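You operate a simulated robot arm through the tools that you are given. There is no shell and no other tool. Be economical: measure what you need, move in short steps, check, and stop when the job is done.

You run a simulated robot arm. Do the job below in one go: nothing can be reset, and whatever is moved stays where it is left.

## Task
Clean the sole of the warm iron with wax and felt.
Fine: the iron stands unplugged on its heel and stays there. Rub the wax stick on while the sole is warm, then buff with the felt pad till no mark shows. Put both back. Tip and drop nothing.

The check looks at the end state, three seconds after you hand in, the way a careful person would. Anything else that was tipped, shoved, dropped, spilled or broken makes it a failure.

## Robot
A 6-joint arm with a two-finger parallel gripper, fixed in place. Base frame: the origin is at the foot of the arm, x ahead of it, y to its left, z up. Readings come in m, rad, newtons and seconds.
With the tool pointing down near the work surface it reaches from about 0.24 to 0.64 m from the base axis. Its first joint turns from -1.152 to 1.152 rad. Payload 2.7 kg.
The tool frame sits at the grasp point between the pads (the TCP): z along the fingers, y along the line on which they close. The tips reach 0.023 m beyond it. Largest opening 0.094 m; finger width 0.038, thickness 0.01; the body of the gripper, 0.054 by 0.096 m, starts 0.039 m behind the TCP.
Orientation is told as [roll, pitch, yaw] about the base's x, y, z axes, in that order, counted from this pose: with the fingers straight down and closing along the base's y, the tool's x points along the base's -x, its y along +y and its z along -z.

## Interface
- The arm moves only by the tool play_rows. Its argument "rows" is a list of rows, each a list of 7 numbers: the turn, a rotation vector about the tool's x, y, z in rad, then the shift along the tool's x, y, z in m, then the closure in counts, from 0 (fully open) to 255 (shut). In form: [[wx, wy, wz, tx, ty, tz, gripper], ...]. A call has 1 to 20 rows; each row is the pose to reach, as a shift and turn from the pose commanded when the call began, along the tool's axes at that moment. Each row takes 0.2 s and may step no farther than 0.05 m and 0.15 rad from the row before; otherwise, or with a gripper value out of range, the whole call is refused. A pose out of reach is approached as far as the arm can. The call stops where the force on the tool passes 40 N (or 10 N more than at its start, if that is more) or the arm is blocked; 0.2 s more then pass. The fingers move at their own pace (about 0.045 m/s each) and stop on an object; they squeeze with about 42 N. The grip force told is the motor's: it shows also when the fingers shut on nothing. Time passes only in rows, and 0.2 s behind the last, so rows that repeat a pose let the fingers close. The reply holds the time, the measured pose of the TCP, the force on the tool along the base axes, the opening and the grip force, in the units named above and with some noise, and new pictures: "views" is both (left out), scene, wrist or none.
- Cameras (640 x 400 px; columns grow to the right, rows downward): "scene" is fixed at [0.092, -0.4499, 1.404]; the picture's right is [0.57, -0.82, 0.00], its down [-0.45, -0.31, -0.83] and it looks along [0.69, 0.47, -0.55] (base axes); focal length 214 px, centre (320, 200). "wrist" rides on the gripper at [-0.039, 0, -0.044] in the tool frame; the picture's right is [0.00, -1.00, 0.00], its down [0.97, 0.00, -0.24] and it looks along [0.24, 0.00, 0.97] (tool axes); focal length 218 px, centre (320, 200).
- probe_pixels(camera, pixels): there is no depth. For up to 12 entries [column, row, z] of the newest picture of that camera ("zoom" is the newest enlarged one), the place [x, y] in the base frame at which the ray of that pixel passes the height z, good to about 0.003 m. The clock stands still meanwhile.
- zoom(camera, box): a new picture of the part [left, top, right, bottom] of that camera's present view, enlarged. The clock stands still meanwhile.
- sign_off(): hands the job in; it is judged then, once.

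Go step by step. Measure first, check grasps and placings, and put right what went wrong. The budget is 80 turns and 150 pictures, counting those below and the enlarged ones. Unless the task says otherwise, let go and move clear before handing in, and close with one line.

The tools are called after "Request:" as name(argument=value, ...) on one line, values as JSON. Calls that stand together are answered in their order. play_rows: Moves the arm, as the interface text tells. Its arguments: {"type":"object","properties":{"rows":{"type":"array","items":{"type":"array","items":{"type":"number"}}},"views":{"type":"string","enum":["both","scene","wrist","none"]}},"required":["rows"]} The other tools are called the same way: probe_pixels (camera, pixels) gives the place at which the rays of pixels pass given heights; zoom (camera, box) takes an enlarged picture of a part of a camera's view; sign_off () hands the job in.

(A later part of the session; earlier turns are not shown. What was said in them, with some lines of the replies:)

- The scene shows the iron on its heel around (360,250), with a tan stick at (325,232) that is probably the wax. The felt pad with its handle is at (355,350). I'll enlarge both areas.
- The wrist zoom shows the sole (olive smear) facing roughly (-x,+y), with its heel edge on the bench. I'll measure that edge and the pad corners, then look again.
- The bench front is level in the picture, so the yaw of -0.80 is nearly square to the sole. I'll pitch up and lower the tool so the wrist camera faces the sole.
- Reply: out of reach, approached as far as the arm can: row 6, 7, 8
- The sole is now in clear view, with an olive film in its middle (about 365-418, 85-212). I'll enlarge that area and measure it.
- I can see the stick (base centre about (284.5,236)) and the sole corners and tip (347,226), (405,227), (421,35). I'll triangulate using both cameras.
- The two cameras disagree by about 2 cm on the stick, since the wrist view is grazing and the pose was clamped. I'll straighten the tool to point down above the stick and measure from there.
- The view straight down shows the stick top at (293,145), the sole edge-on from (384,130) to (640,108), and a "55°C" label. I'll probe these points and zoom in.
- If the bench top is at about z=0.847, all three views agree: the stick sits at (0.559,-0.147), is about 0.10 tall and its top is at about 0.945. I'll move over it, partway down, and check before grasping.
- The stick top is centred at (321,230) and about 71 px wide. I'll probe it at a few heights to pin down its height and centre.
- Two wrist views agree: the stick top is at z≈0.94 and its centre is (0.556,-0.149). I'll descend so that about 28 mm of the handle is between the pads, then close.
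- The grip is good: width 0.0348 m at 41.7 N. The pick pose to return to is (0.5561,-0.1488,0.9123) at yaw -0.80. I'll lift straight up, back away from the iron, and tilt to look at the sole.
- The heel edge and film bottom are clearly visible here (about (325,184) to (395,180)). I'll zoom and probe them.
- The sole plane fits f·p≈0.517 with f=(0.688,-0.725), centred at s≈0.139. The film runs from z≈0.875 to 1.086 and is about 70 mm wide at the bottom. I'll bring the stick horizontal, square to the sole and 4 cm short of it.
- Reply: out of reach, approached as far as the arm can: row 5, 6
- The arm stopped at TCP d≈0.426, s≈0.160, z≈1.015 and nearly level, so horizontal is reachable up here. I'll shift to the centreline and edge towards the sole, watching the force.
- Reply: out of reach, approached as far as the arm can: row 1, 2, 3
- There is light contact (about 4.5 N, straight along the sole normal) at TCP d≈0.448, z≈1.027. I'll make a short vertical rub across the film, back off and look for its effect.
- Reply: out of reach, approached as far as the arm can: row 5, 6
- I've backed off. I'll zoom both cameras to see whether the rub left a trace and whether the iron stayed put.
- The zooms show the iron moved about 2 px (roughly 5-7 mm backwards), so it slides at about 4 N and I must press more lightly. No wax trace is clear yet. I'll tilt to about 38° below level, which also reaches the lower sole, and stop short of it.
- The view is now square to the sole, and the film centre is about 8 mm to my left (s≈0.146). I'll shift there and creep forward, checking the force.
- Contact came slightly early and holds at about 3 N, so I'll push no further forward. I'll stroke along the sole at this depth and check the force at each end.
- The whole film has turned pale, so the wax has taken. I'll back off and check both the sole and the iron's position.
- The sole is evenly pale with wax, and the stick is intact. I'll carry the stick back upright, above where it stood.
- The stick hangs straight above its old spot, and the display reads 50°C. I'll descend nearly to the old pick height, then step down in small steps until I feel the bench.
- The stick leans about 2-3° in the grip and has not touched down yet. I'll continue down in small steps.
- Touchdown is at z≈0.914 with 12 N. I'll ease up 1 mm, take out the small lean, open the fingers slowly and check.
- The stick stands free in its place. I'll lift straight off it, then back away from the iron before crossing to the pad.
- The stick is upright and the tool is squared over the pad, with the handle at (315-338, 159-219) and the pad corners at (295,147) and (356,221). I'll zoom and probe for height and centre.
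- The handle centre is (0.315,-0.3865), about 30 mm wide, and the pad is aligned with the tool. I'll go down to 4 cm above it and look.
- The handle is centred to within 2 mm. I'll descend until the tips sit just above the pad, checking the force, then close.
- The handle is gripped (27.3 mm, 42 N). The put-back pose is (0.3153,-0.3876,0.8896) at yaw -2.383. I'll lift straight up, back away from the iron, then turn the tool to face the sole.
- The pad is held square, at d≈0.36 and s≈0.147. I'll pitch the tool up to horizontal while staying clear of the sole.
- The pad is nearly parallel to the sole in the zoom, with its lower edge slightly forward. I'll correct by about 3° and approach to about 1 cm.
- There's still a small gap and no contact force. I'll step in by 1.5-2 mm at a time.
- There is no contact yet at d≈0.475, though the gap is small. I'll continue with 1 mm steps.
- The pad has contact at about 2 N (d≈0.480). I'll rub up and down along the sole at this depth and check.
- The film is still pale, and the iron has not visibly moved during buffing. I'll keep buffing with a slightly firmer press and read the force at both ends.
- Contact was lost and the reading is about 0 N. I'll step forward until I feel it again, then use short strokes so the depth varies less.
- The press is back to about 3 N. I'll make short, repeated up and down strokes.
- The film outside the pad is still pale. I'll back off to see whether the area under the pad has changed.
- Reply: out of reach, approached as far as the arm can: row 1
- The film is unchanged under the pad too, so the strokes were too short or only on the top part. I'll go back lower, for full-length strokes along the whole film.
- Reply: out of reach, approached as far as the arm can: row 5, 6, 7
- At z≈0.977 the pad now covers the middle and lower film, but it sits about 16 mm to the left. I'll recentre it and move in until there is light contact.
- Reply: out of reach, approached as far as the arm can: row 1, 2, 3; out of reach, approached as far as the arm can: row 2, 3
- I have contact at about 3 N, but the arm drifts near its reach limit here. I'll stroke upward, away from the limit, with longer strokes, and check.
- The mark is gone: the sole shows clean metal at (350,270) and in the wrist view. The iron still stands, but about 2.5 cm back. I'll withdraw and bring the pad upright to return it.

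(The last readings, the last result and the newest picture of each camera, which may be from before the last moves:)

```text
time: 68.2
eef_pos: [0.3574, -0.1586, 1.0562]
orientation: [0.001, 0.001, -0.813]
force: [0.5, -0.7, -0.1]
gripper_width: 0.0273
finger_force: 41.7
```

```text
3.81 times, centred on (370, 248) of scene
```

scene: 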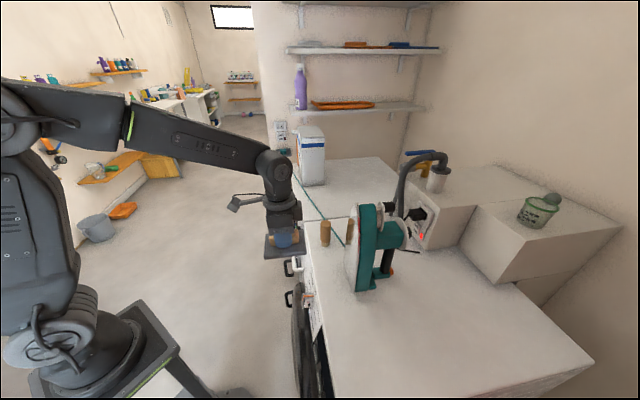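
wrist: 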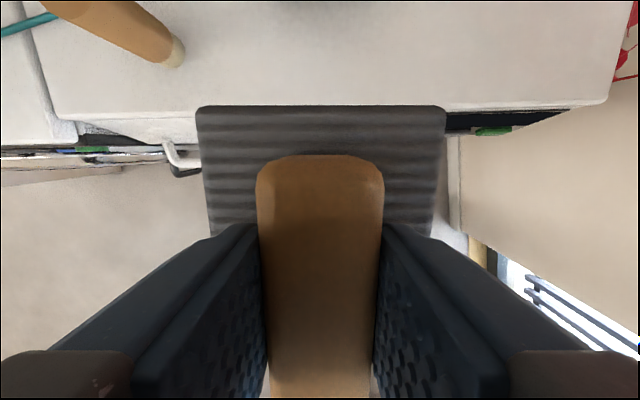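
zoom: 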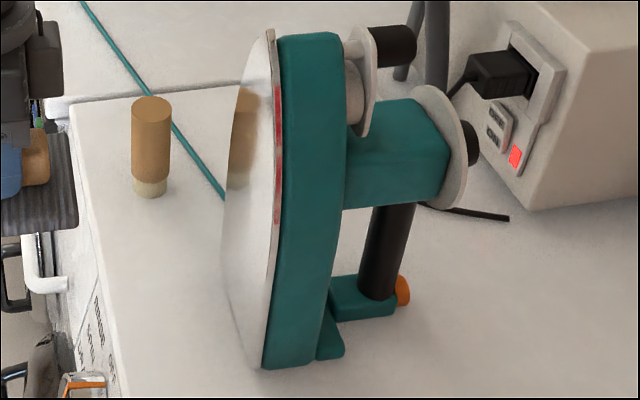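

The sole is clean metal. I'll carry the pad back along the same path, over its original spot.

Request:
play_rows(rows=[[0, 0, 0.143, 0, -0.017, 0, 255], [0, 0, 0.286, 0, -0.034, 0, 255], [0, 0, 0.428, 0, -0.051, 0, 255], [0, 0, 0.571, 0, -0.068, 0, 255], [0, 0, 0.714, 0, -0.085, 0, 255], [0, 0, 0.856, 0, -0.102, 0, 255], [0, 0, 1.0, 0, -0.12, 0, 255], [0, 0, 1.142, 0, -0.137, 0, 255], [0, 0, 1.285, 0, -0.154, 0, 255], [0, 0, 1.428, 0, -0.171, 0, 255], [0, 0, 1.57, 0, -0.1879, 0, 255], [0, 0, 1.57, -0.046, -0.1879, 0, 255], [0, 0, 1.57, -0.092, -0.1879, 0, 255], [0, 0, 1.57, -0.1374, -0.1879, 0, 255], [0, 0, 1.57, -0.1374, -0.1879, 0.03, 255], [0, 0, 1.57, -0.1374, -0.1879, 0.07, 255], [0, 0, 1.57, -0.1374, -0.1879, 0.11, 255], [0, 0, 1.57, -0.1374, -0.1879, 0.145, 255], [0, 0, 1.57, -0.1374, -0.1879, 0.145, 255]])

```text
time: 72.2
eef_pos: [0.3164, -0.3897, 0.9094]
orientation: [0.001, 0.0, -2.383]
force: [-0.2, 0.9, -0.2]
gripper_width: 0.0273
finger_force: 41.9
```

scene: 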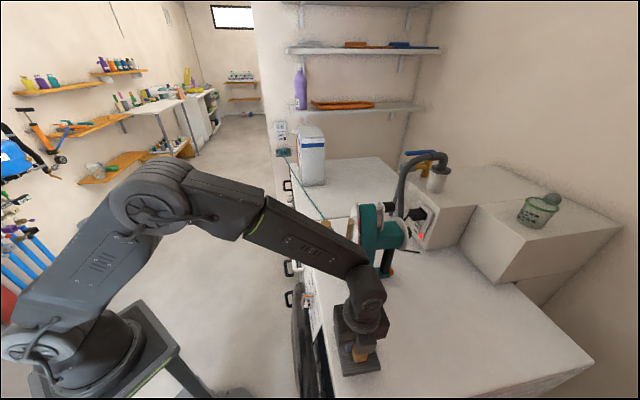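
wrist: 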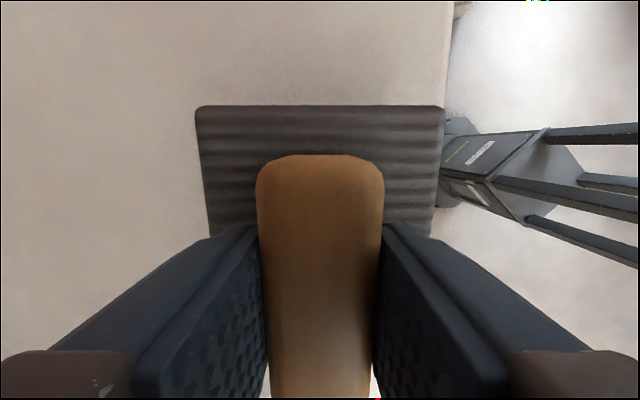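

I'm over the spot to within 2 mm. I'll lower to just above the bench, then step down until touchdown.

Request:
play_rows(rows=[[0, 0, 0, 0.0006, -0.002, 0.008, 255], [0, 0, 0, 0.0006, -0.002, 0.015, 255], [0, 0, 0, 0.0006, -0.002, 0.015, 255]], views="none")

Request:
play_rows(rows=[[0, 0, 0, 0, 0, 0.001, 255], [0, 0, 0, 0, 0, 0.002, 255], [0, 0, 0, 0, 0, 0.002, 255]], views="none")

Request:
play_rows(rows=[[0, 0, 0, 0, 0, 0.001, 255], [0, 0, 0, 0, 0, 0.002, 255], [0, 0, 0, 0, 0, 0.002, 255]], views="none")

```text
time: 73.0
eef_pos: [0.3168, -0.3874, 0.8964]
orientation: [0.001, 0.001, -2.383]
force: [-0.6, -0.3, -0.4]
gripper_width: 0.0275
finger_force: 42.0
```

```text
time: 73.8
eef_pos: [0.3157, -0.3875, 0.894]
orientation: [0.0, 0.001, -2.384]
force: [-0.1, -0.5, -0.5]
gripper_width: 0.0271
finger_force: 42.2
```

```text
time: 74.6
eef_pos: [0.3145, -0.3866, 0.893]
orientation: [0.0, 0.0, -2.384]
force: [-0.5, -0.2, -1.0]
gripper_width: 0.0273
finger_force: 41.7
```

Request:
play_rows(rows=[[0, 0, 0, 0, 0, 0.001, 255], [0, 0, 0, 0, 0, 0.0015, 255], [0, 0, 0, 0, 0, 0.0015, 255]])

```text
time: 75.4
eef_pos: [0.3155, -0.3864, 0.8912]
orientation: [0.004, 0.002, -2.382]
force: [-1.4, 3.9, 6.5]
gripper_width: 0.0272
finger_force: 41.6
```

scene: 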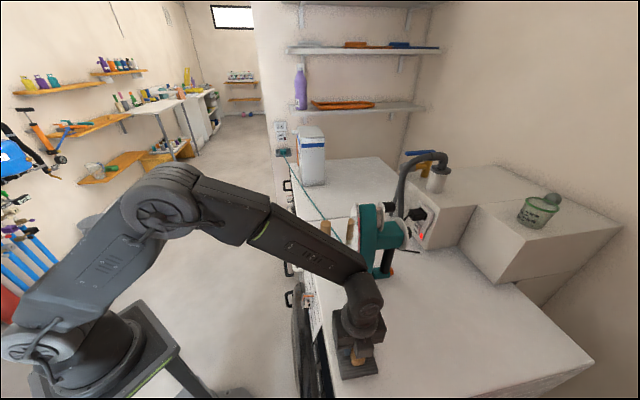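
wrist: 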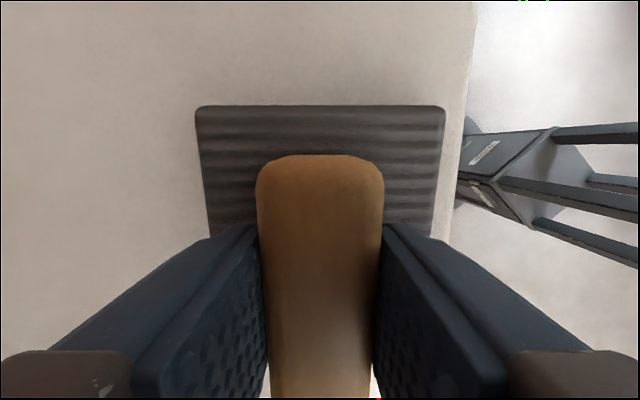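

The pad touches down at z≈0.891, as when picked up. I'll open the fingers, then lift away and look.

Request:
play_rows(rows=[[0, 0, 0, 0, 0, 0, 180], [0, 0, 0, 0, 0, 0, 120], [0, 0, 0, 0, 0, 0, 60], [0, 0, 0, 0, 0, 0, 0], [0, 0, 0, 0, 0, 0, 0], [0, 0, 0, 0, 0, 0, 0], [0, 0, 0, 0, 0, -0.03, 0], [0, 0, 0, 0, 0, -0.07, 0], [0, 0, 0, 0, 0, -0.11, 0], [0, 0, 0, 0, 0, -0.15, 0], [0, 0, 0, 0, 0, -0.2, 0], [0, 0, 0, -0.03, 0, -0.24, 0]])

Request:
zoom(camera="scene", box=[310, 200, 430, 390])

```text
time: 78.0
eef_pos: [0.2943, -0.4079, 1.1312]
orientation: [-0.002, 0.003, -2.382]
force: [-0.5, 0.2, 0.4]
gripper_width: 0.0941
finger_force: 0.0
```

scene: 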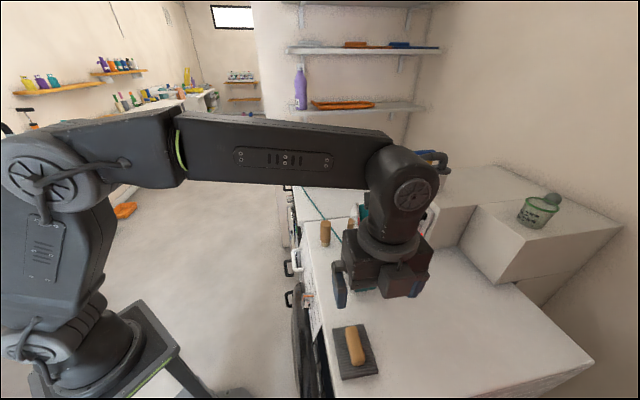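
wrist: 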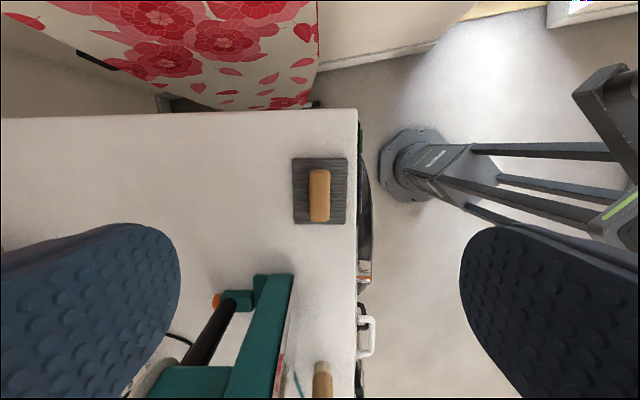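

```text
2.11 times, centred on (370, 295) of scene
```

zoom: 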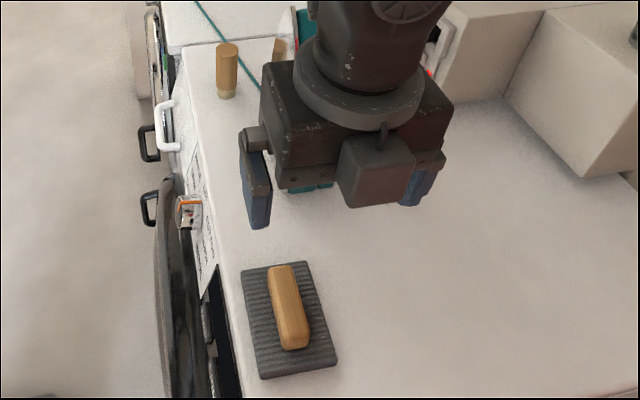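

The pad is back flat in its place. I'll measure how far the iron's heel has moved.

Request:
zoom(camera="wrist", box=[140, 250, 360, 400])

Request:
probe_pixels(camera="wrist", pixels=[[294, 276, 0.847], [294, 276, 0.86], [254, 275, 0.86], [293, 158, 0.855], [347, 157, 0.855], [346, 223, 0.855], [295, 224, 0.855]])

```text
2.67 times, centred on (250, 325) of wrist
```

zoom: 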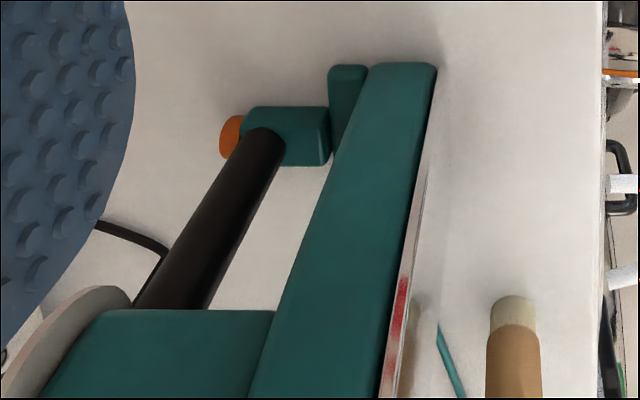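

```text
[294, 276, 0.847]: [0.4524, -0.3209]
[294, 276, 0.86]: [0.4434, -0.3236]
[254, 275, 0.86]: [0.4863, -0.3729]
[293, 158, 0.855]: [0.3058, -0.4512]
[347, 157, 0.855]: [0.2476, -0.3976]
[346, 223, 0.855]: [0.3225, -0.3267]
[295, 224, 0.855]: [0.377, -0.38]
```

The pad is within 3 mm of its original place. The iron's heel is about 27 mm behind where it stood, so I'd like to draw it back gently by its handle column. I'll measure the column first.

Request:
probe_pixels(camera="wrist", pixels=[[229, 301, 0.87], [229, 301, 0.89], [229, 301, 0.91], [194.5, 364, 0.93], [194.5, 364, 0.96], [194.5, 364, 0.99]])

Request:
play_rows(rows=[[0, 0, 0, -0.04, 0, -0.01, 0], [0, 0, 0, -0.08, 0, -0.02, 0], [0, 0, 0, -0.1, 0.01, -0.02, 0], [0, -0.12, 0, -0.12, 0.02, -0.02, 0], [0, -0.24, 0, -0.12, 0.03, -0.02, 0], [0, -0.36, 0, -0.12, 0.04, -0.02, 0]])

```text
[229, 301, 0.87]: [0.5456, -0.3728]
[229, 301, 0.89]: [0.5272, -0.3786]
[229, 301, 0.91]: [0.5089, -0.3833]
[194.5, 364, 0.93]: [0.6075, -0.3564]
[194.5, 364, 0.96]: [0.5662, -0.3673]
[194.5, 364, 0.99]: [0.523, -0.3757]
```

```text
time: 79.4
eef_pos: [0.2334, -0.5207, 1.1514]
orientation: [0.002, -0.359, -2.38]
force: [-0.7, -0.4, 0.7]
gripper_width: 0.0939
finger_force: 0.1
```

scene: 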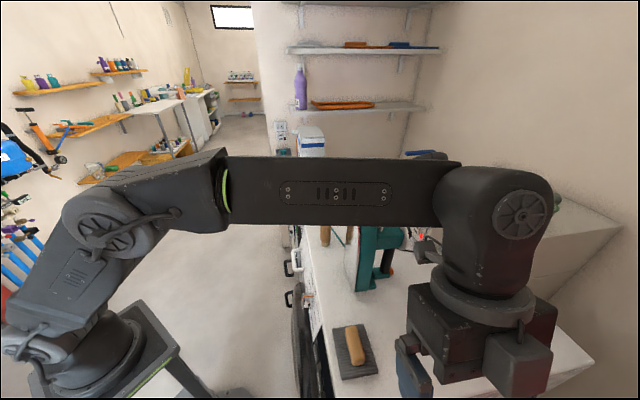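
wrist: 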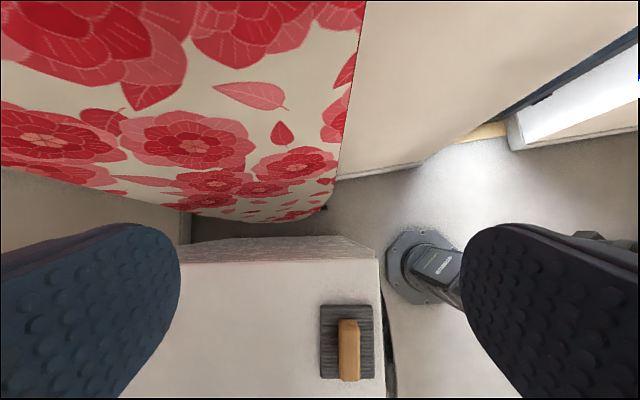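

I tilted the wrong way for this yaw; nothing was touched. I'll triangulate the column from the scene rays while I tilt the tool the right way, staying clear.

Request:
probe_pixels(camera="scene", pixels=[[389.7, 250.6, 0.93], [389.7, 250.6, 0.96], [389.7, 250.6, 0.99], [385.5, 272, 0.87], [385.5, 272, 0.89], [385.5, 272, 0.91]])

Request:
play_rows(rows=[[0, 0.13, 0, 0, 0, 0, 0], [0, 0.26, 0, 0, 0, 0, 0], [0, 0.36, 0, 0.01, 0, 0, 0], [0, 0.5, 0, 0.02, 0, 0, 0], [0, 0.64, 0, 0.03, 0, 0, 0], [0, 0.78, 0, 0.04, 0, 0, 0], [0, 0.92, 0, 0.04, 0, 0, 0], [0, 1.06, 0, 0.04, 0, 0, 0], [0, 1.16, 0, 0.04, 0, 0, 0], [0, 1.16, 0, 0.04, 0, 0, 0]])

```text
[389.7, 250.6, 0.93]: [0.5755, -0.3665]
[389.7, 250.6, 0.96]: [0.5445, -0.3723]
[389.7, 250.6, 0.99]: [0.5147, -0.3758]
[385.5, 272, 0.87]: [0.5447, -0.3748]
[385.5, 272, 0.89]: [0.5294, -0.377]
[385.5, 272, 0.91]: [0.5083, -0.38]
```

```text
time: 81.6
eef_pos: [0.3226, -0.4602, 1.1341]
orientation: [0.0, 0.801, -2.383]
force: [-0.2, -0.2, -0.3]
gripper_width: 0.094
finger_force: 0.1
out of reach, approached as far as the arm can: row 6, 7, 8, 9, 10
```

scene: 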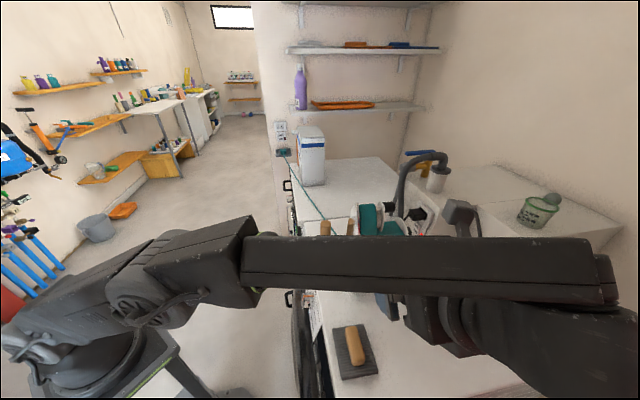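
wrist: 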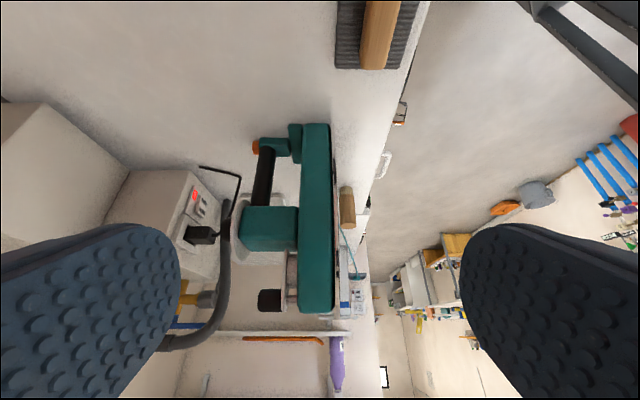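

This side view shows the column clearly at about (265,150)-(262,205), just clear of the rear disc. I'll zoom in and triangulate it.

Request:
zoom(camera="wrist", box=[200, 110, 380, 330])

Request:
probe_pixels(camera="wrist", pixels=[[268, 155, 0.87], [268, 155, 0.89], [268, 155, 0.91], [262, 200, 0.93], [262, 200, 0.96], [262, 200, 0.99], [330, 124, 0.847], [332, 130, 0.847], [303, 124, 0.847]])

```text
1.82 times, centred on (290, 220) of wrist
```

zoom: 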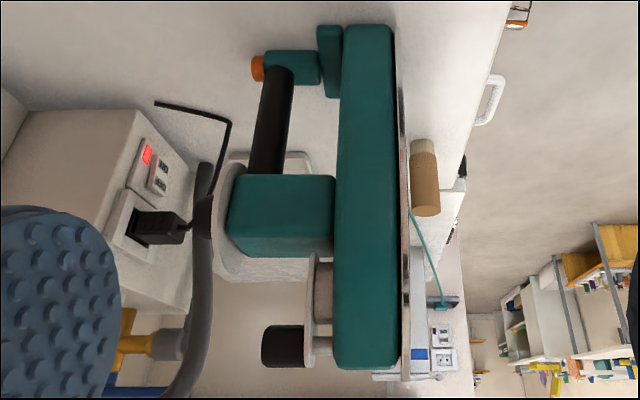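

```text
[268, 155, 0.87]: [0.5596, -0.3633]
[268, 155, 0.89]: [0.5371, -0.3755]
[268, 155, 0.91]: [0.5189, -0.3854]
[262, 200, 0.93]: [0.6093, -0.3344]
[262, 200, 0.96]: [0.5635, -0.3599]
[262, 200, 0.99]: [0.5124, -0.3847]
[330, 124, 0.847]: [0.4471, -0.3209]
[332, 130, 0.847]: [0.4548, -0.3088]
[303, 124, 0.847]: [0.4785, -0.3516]
```

The column is boxed in by the body and disc, so gripping it would be risky. The black knob at the iron's top rear ((270,300) wrist, (389,208) scene) stands free and can be reached from above. I'll triangulate that instead.

Request:
probe_pixels(camera="wrist", pixels=[[269.5, 299.6, 1.05], [269.5, 299.6, 1.07], [269.5, 299.6, 1.08], [269.5, 299.6, 1.09], [269.5, 299.6, 1.1], [312, 312, 1.1], [312, 312, 1.12]])

Request:
probe_pixels(camera="scene", pixels=[[388.9, 207.8, 1.05], [388.9, 207.8, 1.07], [388.9, 207.8, 1.08], [388.9, 207.8, 1.09], [388.9, 207.8, 1.1]])

Request:
play_rows(rows=[[0, -0.14, 0, -0.04, 0, -0.02, 0], [0, -0.28, 0, -0.06, 0, -0.04, 0], [0, -0.42, 0, -0.06, 0, -0.06, 0], [0, -0.56, 0, -0.06, 0, -0.08, 0], [0, -0.7, 0, -0.06, 0, -0.1, 0], [0, -0.8, 0, -0.06, 0, -0.11, 0]], views="none")

```text
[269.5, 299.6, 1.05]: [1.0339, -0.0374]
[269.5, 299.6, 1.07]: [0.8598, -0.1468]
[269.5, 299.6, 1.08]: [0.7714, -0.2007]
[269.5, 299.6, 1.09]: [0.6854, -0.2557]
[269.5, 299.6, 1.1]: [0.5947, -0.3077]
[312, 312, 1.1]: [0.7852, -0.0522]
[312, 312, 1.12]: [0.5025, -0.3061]
```

```text
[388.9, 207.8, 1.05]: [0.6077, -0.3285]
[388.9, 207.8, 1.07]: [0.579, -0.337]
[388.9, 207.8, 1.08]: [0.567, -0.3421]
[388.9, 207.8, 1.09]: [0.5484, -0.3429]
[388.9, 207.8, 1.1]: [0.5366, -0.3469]
```

```text
time: 83.0
eef_pos: [0.2274, -0.5307, 1.16]
orientation: [0.002, -0.002, -2.386]
force: [0.1, -0.2, -0.4]
gripper_width: 0.0937
finger_force: 0.1
out of reach, approached as far as the arm can: row 1, 2, 3, 4, 5, 6
```

The knob is at about (0.54,-0.343,1.10). I'll rise above the iron's height, come round in front of it, and turn so the fingers straddle the knob.

Request:
play_rows(rows=[[0, 0, 0, 0, 0, -0.04, 0], [0, 0, 0, 0, -0.01, -0.08, 0], [0, 0, -0.143, 0.032, -0.023, -0.08, 0], [0, 0, -0.286, 0.064, -0.023, -0.08, 0], [0, 0, -0.43, 0.096, -0.023, -0.08, 0], [0, 0, -0.573, 0.127, -0.023, -0.08, 0], [0, 0, -0.716, 0.159, -0.023, -0.08, 0], [0, 0, -0.859, 0.191, -0.023, -0.08, 0], [0, 0, -1.002, 0.223, -0.023, -0.08, 0], [0, 0, -1.145, 0.255, -0.023, -0.08, 0], [0, 0, -1.288, 0.286, -0.023, -0.08, 0], [0, 0, -1.431, 0.318, -0.023, -0.08, 0], [0, 0, -1.574, 0.35, -0.023, -0.08, 0], [0, 0, -1.574, 0.35, -0.023, -0.08, 0]])

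Request:
zoom(camera="wrist", box=[200, 0, 440, 200])

Request:
zoom(camera="scene", box=[310, 180, 430, 300])

```text
time: 86.0
eef_pos: [0.46, -0.2685, 1.2377]
orientation: [0.0, 0.001, -0.807]
force: [0.1, 0.3, -0.1]
gripper_width: 0.094
finger_force: 0.0
out of reach, approached as far as the arm can: row 1, 2, 3, 4, 13, 14
```

scene: 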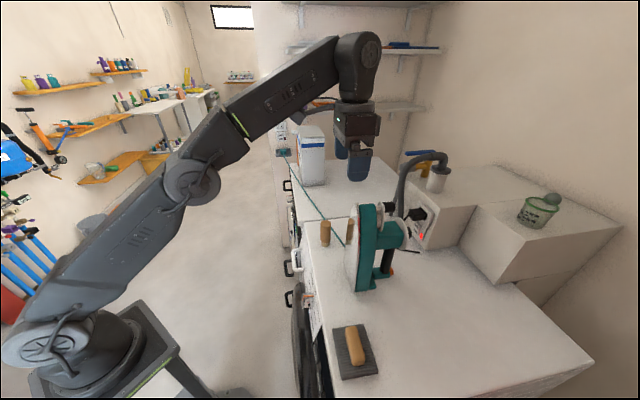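
wrist: 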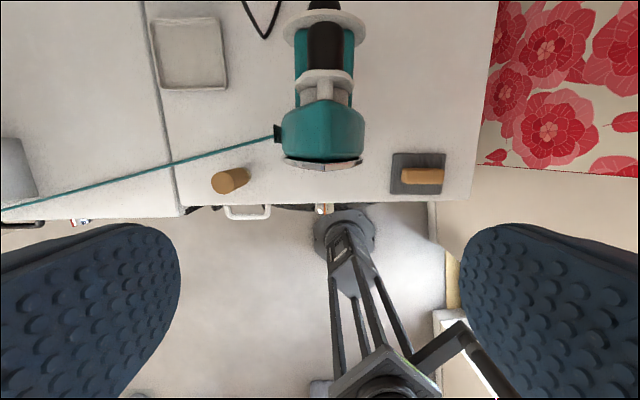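

```text
2.00 times, centred on (320, 100) of wrist
```

zoom: 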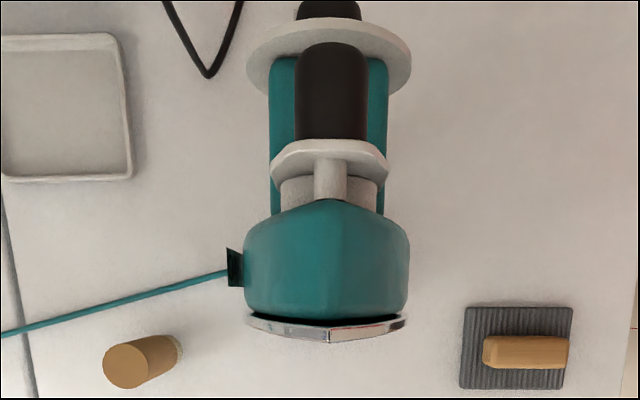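

```text
3.33 times, centred on (370, 240) of scene
```

zoom: 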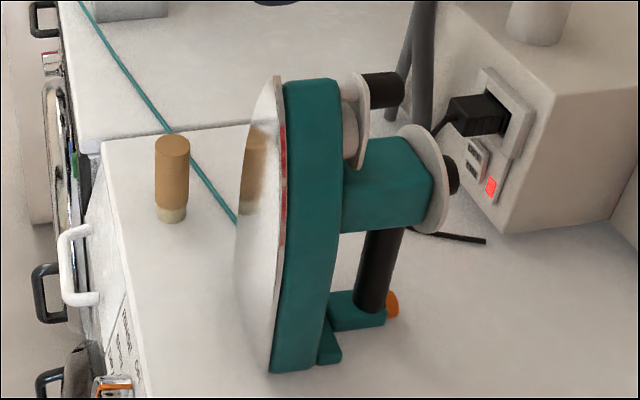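

From above the knob sits at columns 308-343 and rows 20-70, which puts it at d≈0.605-0.637, s≈0.145, about 24 mm wide. I'll tilt 0.4 rad for reach and move to just above it.

Request:
play_rows(rows=[[0, -0.1, 0, -0.024, -0.001, 0.0, 40], [0, -0.2, 0, -0.048, -0.002, 0.01, 40], [0, -0.3, 0, -0.072, -0.003, 0.03, 40], [0, -0.4, 0, -0.096, -0.004, 0.05, 40], [0, -0.4, 0, -0.117, -0.004, 0.068, 40], [0, -0.4, 0, -0.117, -0.004, 0.068, 40]])

Request:
zoom(camera="scene", box=[310, 160, 430, 280])

```text
time: 87.4
eef_pos: [0.5392, -0.3586, 1.1698]
orientation: [-0.001, -0.404, -0.809]
force: [-0.8, -0.5, 0.0]
gripper_width: 0.0795
finger_force: 0.1
out of reach, approached as far as the arm can: row 1, 3, 4
```

scene: 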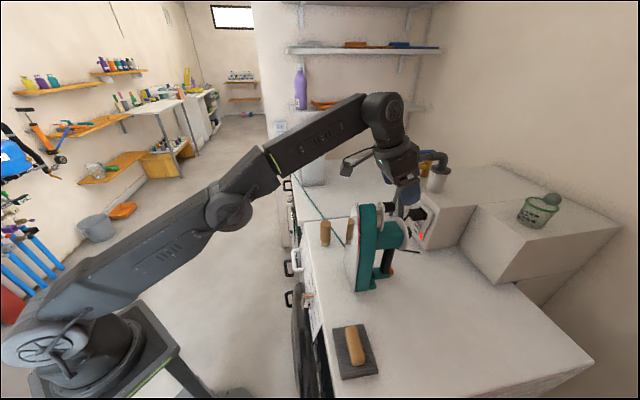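
wrist: 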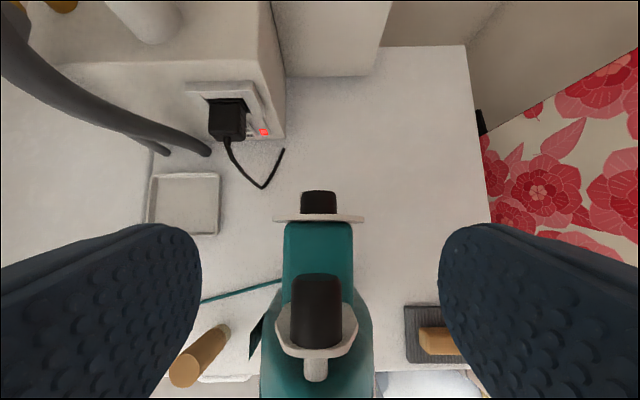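

```text
3.33 times, centred on (370, 220) of scene
```

zoom: 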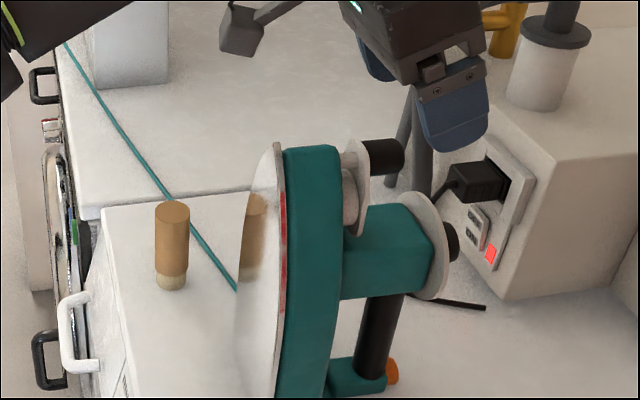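

The knob is centred between the fingers at (318,310). I'll lower around it without closing, then verify.

Request:
play_rows(rows=[[0, 0, 0, 0.011, 0.001, 0.017, 40], [0, 0, 0, 0.021, 0.001, 0.034, 40], [0, 0, 0, 0.0319, 0.001, 0.0517, 40], [0, 0, 0, 0.0319, 0.001, 0.0517, 40]])

Request:
zoom(camera="scene", box=[330, 170, 430, 260])

```text
time: 88.4
eef_pos: [0.5561, -0.364, 1.1263]
orientation: [-0.001, -0.401, -0.809]
force: [-0.5, -0.4, -0.9]
gripper_width: 0.079
finger_force: 0.1
out of reach, approached as far as the arm can: row 1, 2, 3
```

scene: 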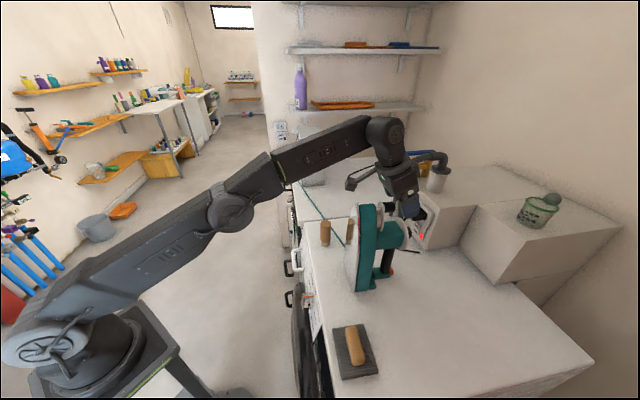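
wrist: 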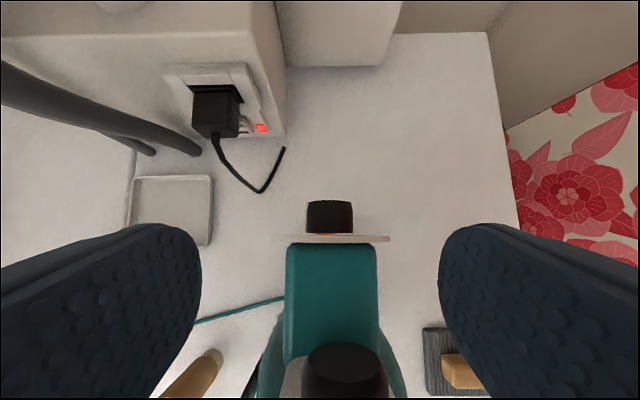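

```text
4.44 times, centred on (380, 215) of scene
```

zoom: 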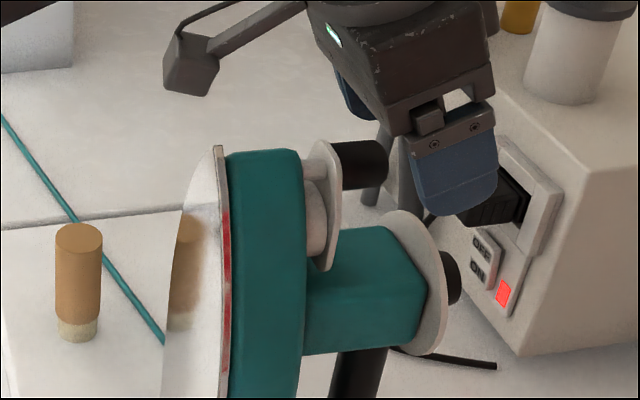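

The arm ended up about 2 cm too far back (d≈0.647, s≈0.153), but the fingers are clear and nothing was touched. I'll correct with small steps.

Request:
play_rows(rows=[[0, 0, 0, 0, -0.004, 0, 40], [0, 0, 0, 0.009, -0.008, -0.0038, 40], [0, 0, 0, 0.0225, -0.008, -0.0096, 40], [0, 0, 0, 0.0225, -0.008, -0.0096, 40]])

```text
time: 89.4
eef_pos: [0.511, -0.3384, 1.1118]
orientation: [-0.001, -0.402, -0.812]
force: [-0.2, 0.7, -0.2]
gripper_width: 0.0789
finger_force: 0.0
out of reach, approached as far as the arm can: row 1
```

scene: 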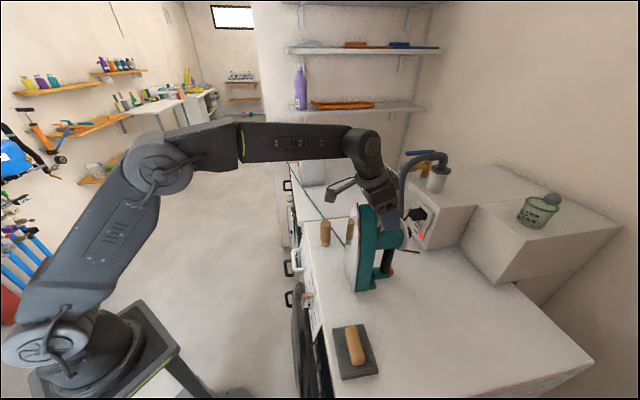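
wrist: 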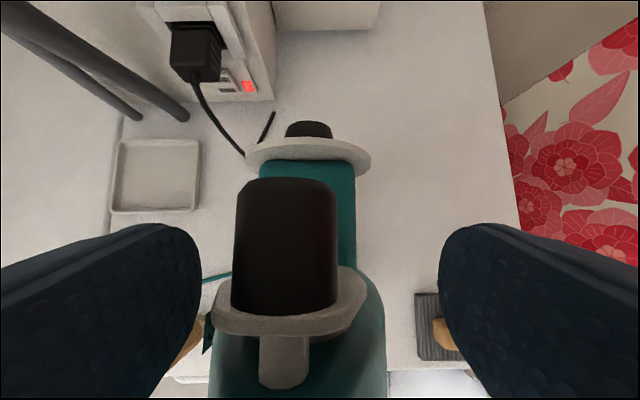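

The controller kept my original target, so I'm now simply 8 mm right of the knob and a bit forward. I'll shift left to centre on the knob and move slightly back.

Request:
play_rows(rows=[[0, 0, 0, 0, 0.0045, 0, 40], [0, 0, 0, -0.007, 0.009, 0.003, 40], [0, 0, 0, -0.014, 0.009, 0.006, 40], [0, 0, 0, -0.014, 0.009, 0.006, 40]])

Request:
zoom(camera="scene", box=[330, 170, 430, 260])

```text
time: 90.4
eef_pos: [0.5272, -0.3433, 1.1095]
orientation: [0.0, -0.4, -0.81]
force: [0.4, 0.4, -0.3]
gripper_width: 0.0792
finger_force: 0.0
```

scene: 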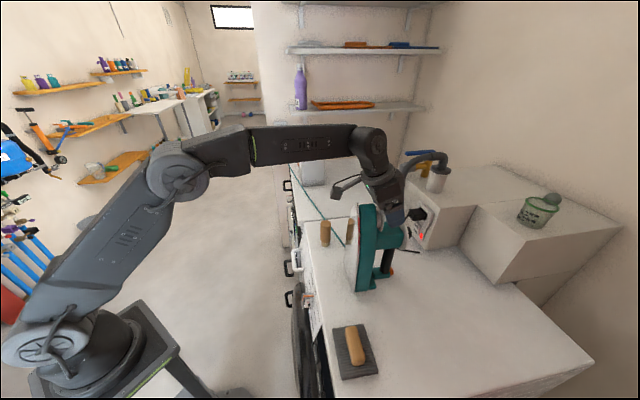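
wrist: 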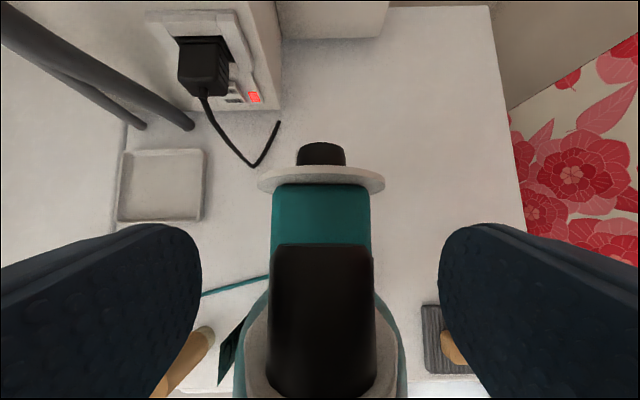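

```text
4.44 times, centred on (380, 215) of scene
```

zoom: 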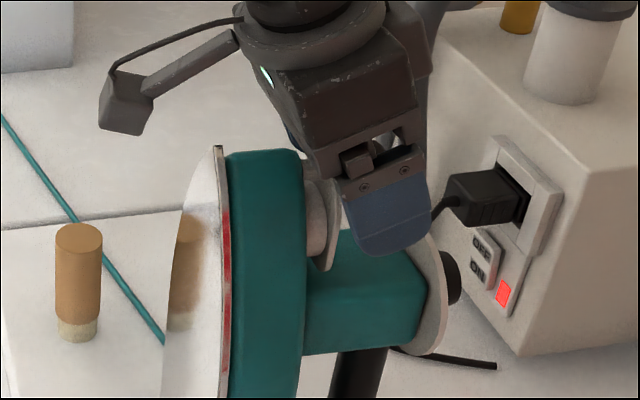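

The knob is centred between the fingers (column 322) and the white disc just clears them. I'll move back 4 mm and close gently.

Request:
play_rows(rows=[[0, 0, 0, -0.0037, 0, 0.0016, 40], [0, 0, 0, -0.0037, 0, 0.0016, 100], [0, 0, 0, -0.0037, 0, 0.0016, 150], [0, 0, 0, -0.0037, 0, 0.0016, 200], [0, 0, 0, -0.0037, 0, 0.0016, 255], [0, 0, 0, -0.0037, 0, 0.0016, 255], [0, 0, 0, -0.0037, 0, 0.0016, 255]])

Request:
zoom(camera="scene", box=[330, 180, 430, 300])

```text
time: 92.0
eef_pos: [0.5294, -0.345, 1.1113]
orientation: [0.002, -0.402, -0.811]
force: [2.5, -0.9, 10.3]
gripper_width: 0.025
finger_force: 42.0
```

scene: 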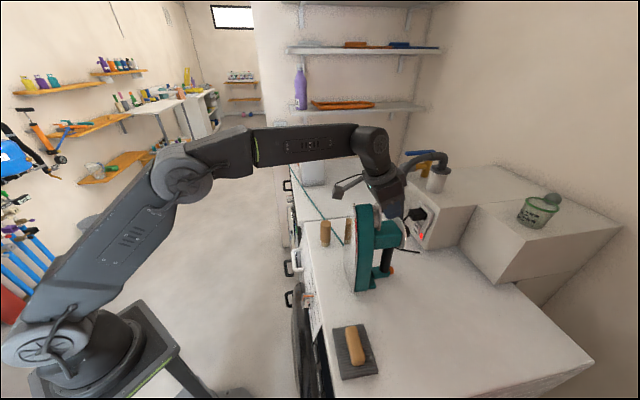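
wrist: 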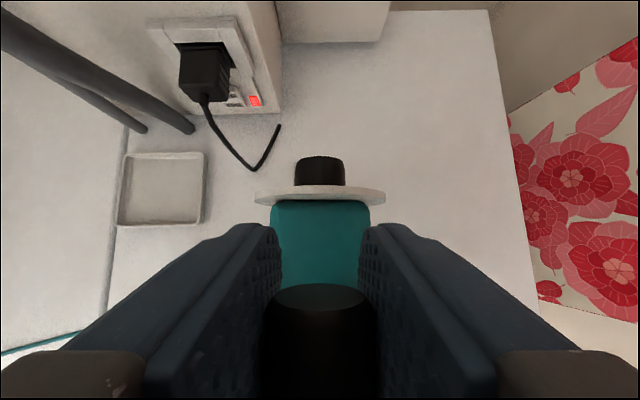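

```text
3.33 times, centred on (380, 240) of scene
```

zoom: 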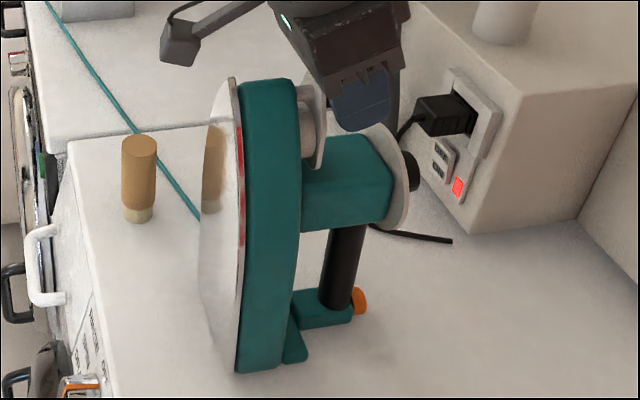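

The knob is held (25 mm, 42 N) and the iron stands as before. I'll relieve the slight downward push and draw the iron about 10 mm towards its original spot, then check.

Request:
play_rows(rows=[[0, 0, 0, -0.0006, 0, -0.0014, 255], [0, 0, 0, 0.003, -0.001, -0.003, 255], [0, 0, 0, 0.006, -0.0015, -0.0043, 255], [0, 0, 0, 0.009, -0.002, -0.0055, 255], [0, 0, 0, 0.009, -0.002, -0.0055, 255]])

Request:
zoom(camera="scene", box=[330, 180, 430, 300])

```text
time: 93.2
eef_pos: [0.5199, -0.3402, 1.1125]
orientation: [0.002, -0.4, -0.811]
force: [1.5, -3.5, 4.1]
gripper_width: 0.0249
finger_force: 41.8
```

scene: 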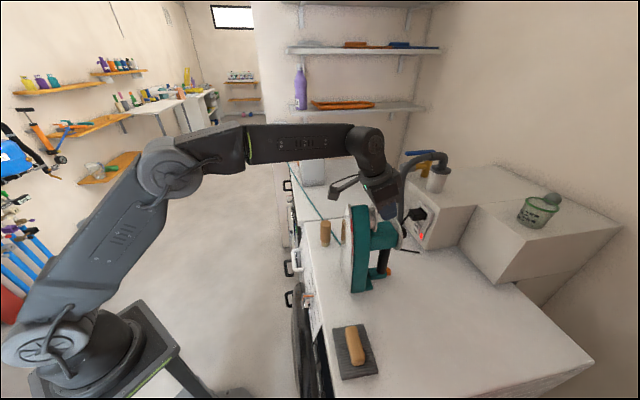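
wrist: 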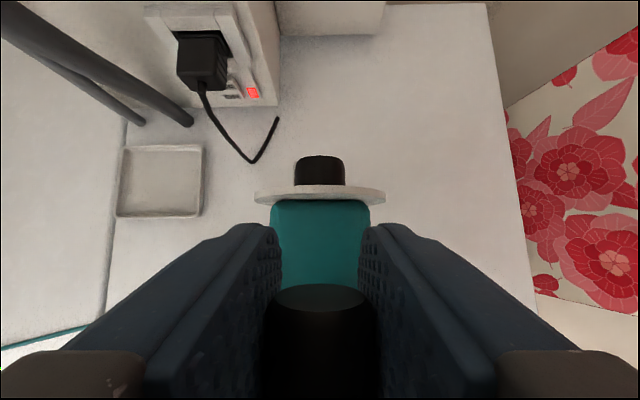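

```text
3.33 times, centred on (380, 240) of scene
```

zoom: 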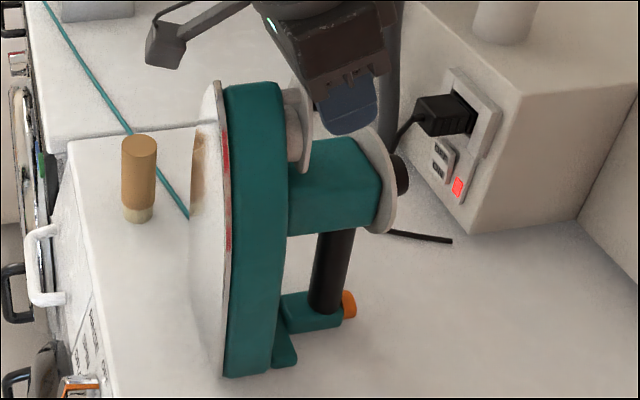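

The iron slides upright with the grip (its bottom edge went from (237,373) to (222,377)). I'll continue the remaining 16 mm or so.

Request:
play_rows(rows=[[0, 0, 0, 0.0037, -0.001, -0.0016, 255], [0, 0, 0, 0.0074, -0.002, -0.0032, 255], [0, 0, 0, 0.011, -0.003, -0.0047, 255], [0, 0, 0, 0.0147, -0.004, -0.0063, 255], [0, 0, 0, 0.0147, -0.004, -0.0063, 255]], views="scene")

Request:
zoom(camera="scene", box=[320, 195, 400, 300])

```text
time: 94.4
eef_pos: [0.5077, -0.3301, 1.1124]
orientation: [0.002, -0.402, -0.809]
force: [3.2, -2.9, 8.2]
gripper_width: 0.0251
finger_force: 41.6
```

scene: 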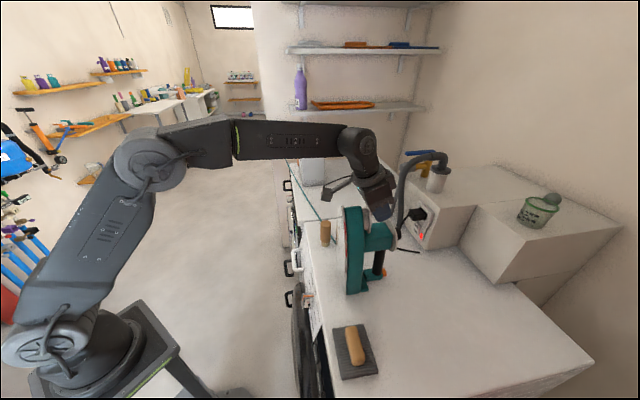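

```text
3.81 times, centred on (360, 248) of scene
```

zoom: 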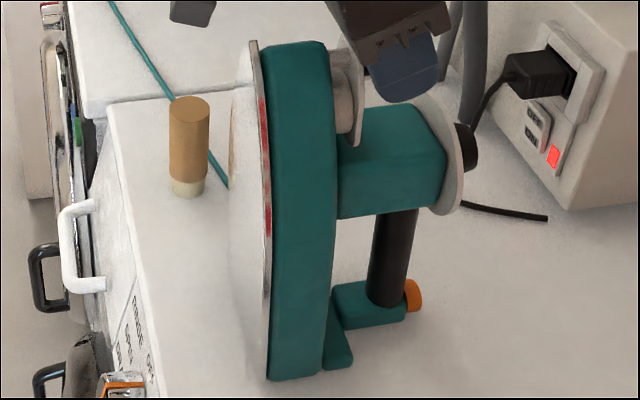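

The iron's heel is back within about 1-2 px of where it started. The top may be held slightly forward by my grip, so I'll release it and let it settle, then back away upward.

Request:
play_rows(rows=[[0, 0, 0, -0.0008, 0, -0.0018, 255], [0, 0, 0, -0.0008, 0, -0.0018, 200], [0, 0, 0, -0.0008, 0, -0.0018, 160], [0, 0, 0, -0.0008, 0, -0.0018, 110], [0, 0, 0, -0.0008, 0, -0.0018, 60], [0, 0, 0, -0.0008, 0, -0.0018, 40], [0, 0, 0, -0.0008, 0, -0.0018, 40]])

Request:
zoom(camera="scene", box=[320, 195, 400, 300])

```text
time: 96.0
eef_pos: [0.5065, -0.3307, 1.1136]
orientation: [0.0, -0.402, -0.81]
force: [-0.5, -0.3, 0.2]
gripper_width: 0.0792
finger_force: 0.0
```

scene: 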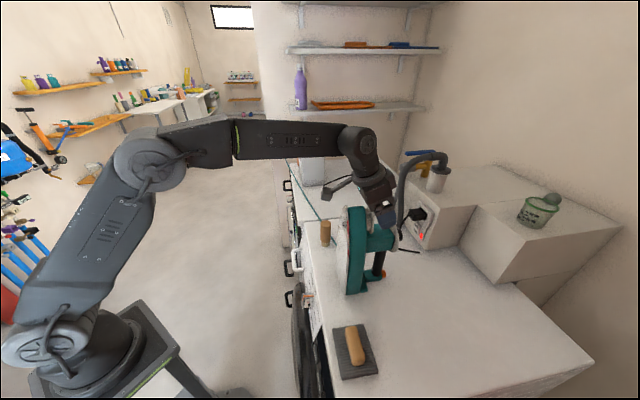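
wrist: 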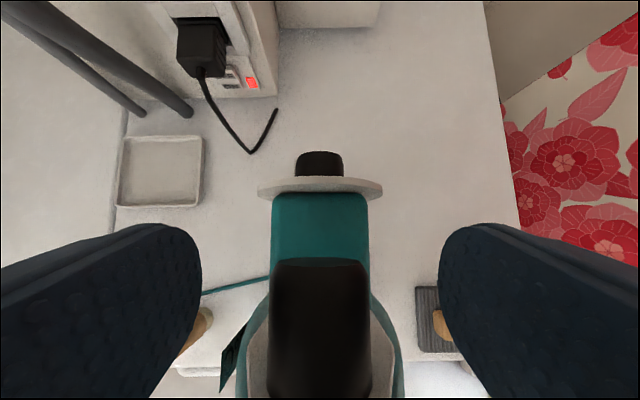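

```text
3.81 times, centred on (360, 248) of scene
```

zoom: 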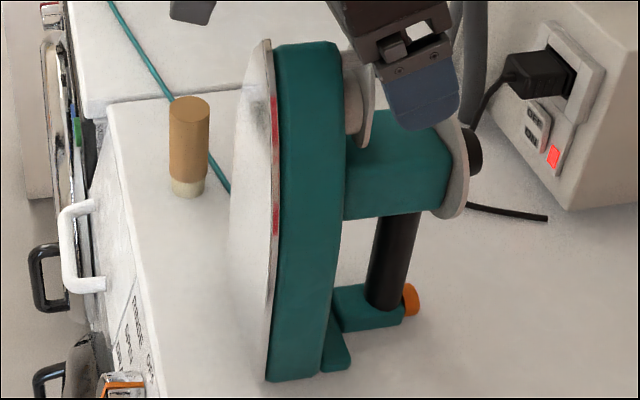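

The iron settled upright, within about 2-5 zoom pixels of its original outline (1-4 mm). I'll lift straight up clear of the knob and back away.

Request:
play_rows(rows=[[0, 0, 0, -0.008, 0, -0.018, 40], [0, 0, 0, -0.016, 0, -0.037, 0], [0, 0, 0, -0.02, 0, -0.06, 0], [0, 0, 0, -0.012, 0, -0.09, 0], [0, 0, 0, 0.02, 0, -0.125, 0], [0, 0, 0, 0.05, 0, -0.15, 0], [0, 0, 0, 0.08, 0, -0.18, 0]])

Request:
zoom(camera="scene", box=[300, 190, 420, 390])

```text
time: 97.6
eef_pos: [0.4066, -0.2284, 1.2494]
orientation: [0.0, -0.398, -0.811]
force: [0.6, 0.6, -0.3]
gripper_width: 0.0939
finger_force: 0.0
```

scene: 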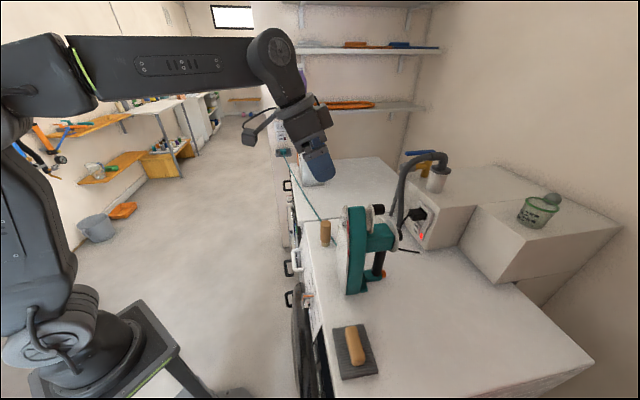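
wrist: 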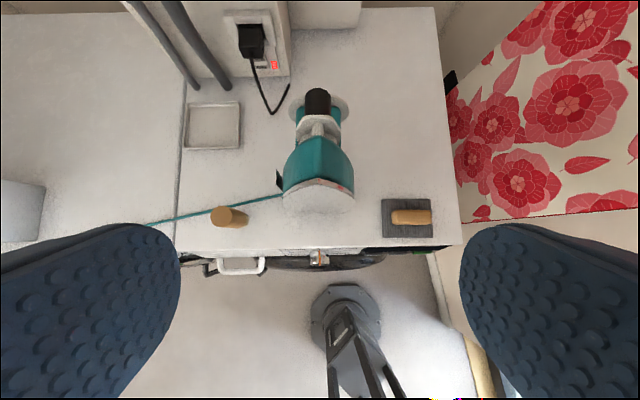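

```text
2.00 times, centred on (360, 290) of scene
```

zoom: 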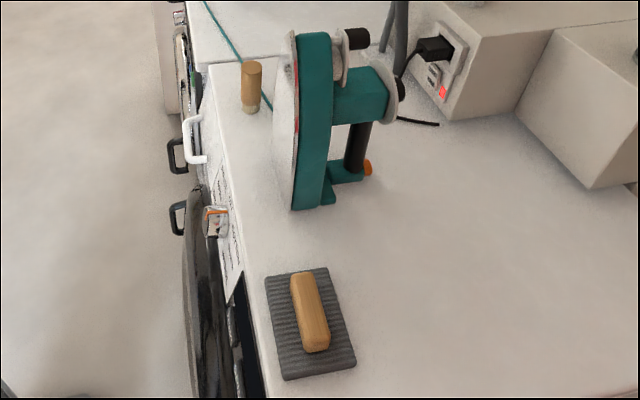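

The iron stands on its heel with a clean, bright sole and no film left. The wax stick is upright and the felt pad flat in their original places, and the gripper is open and clear. I'm handing in.

Request:
sign_off()

```text
The job is handed in.
```

The iron's sole is waxed and buffed with no mark showing, and the wax stick and felt pad are back in place; the iron slid about 2.7 cm while I rubbed, so I drew it back by its top knob to within a few millimetres of its spot, still standing on its heel.
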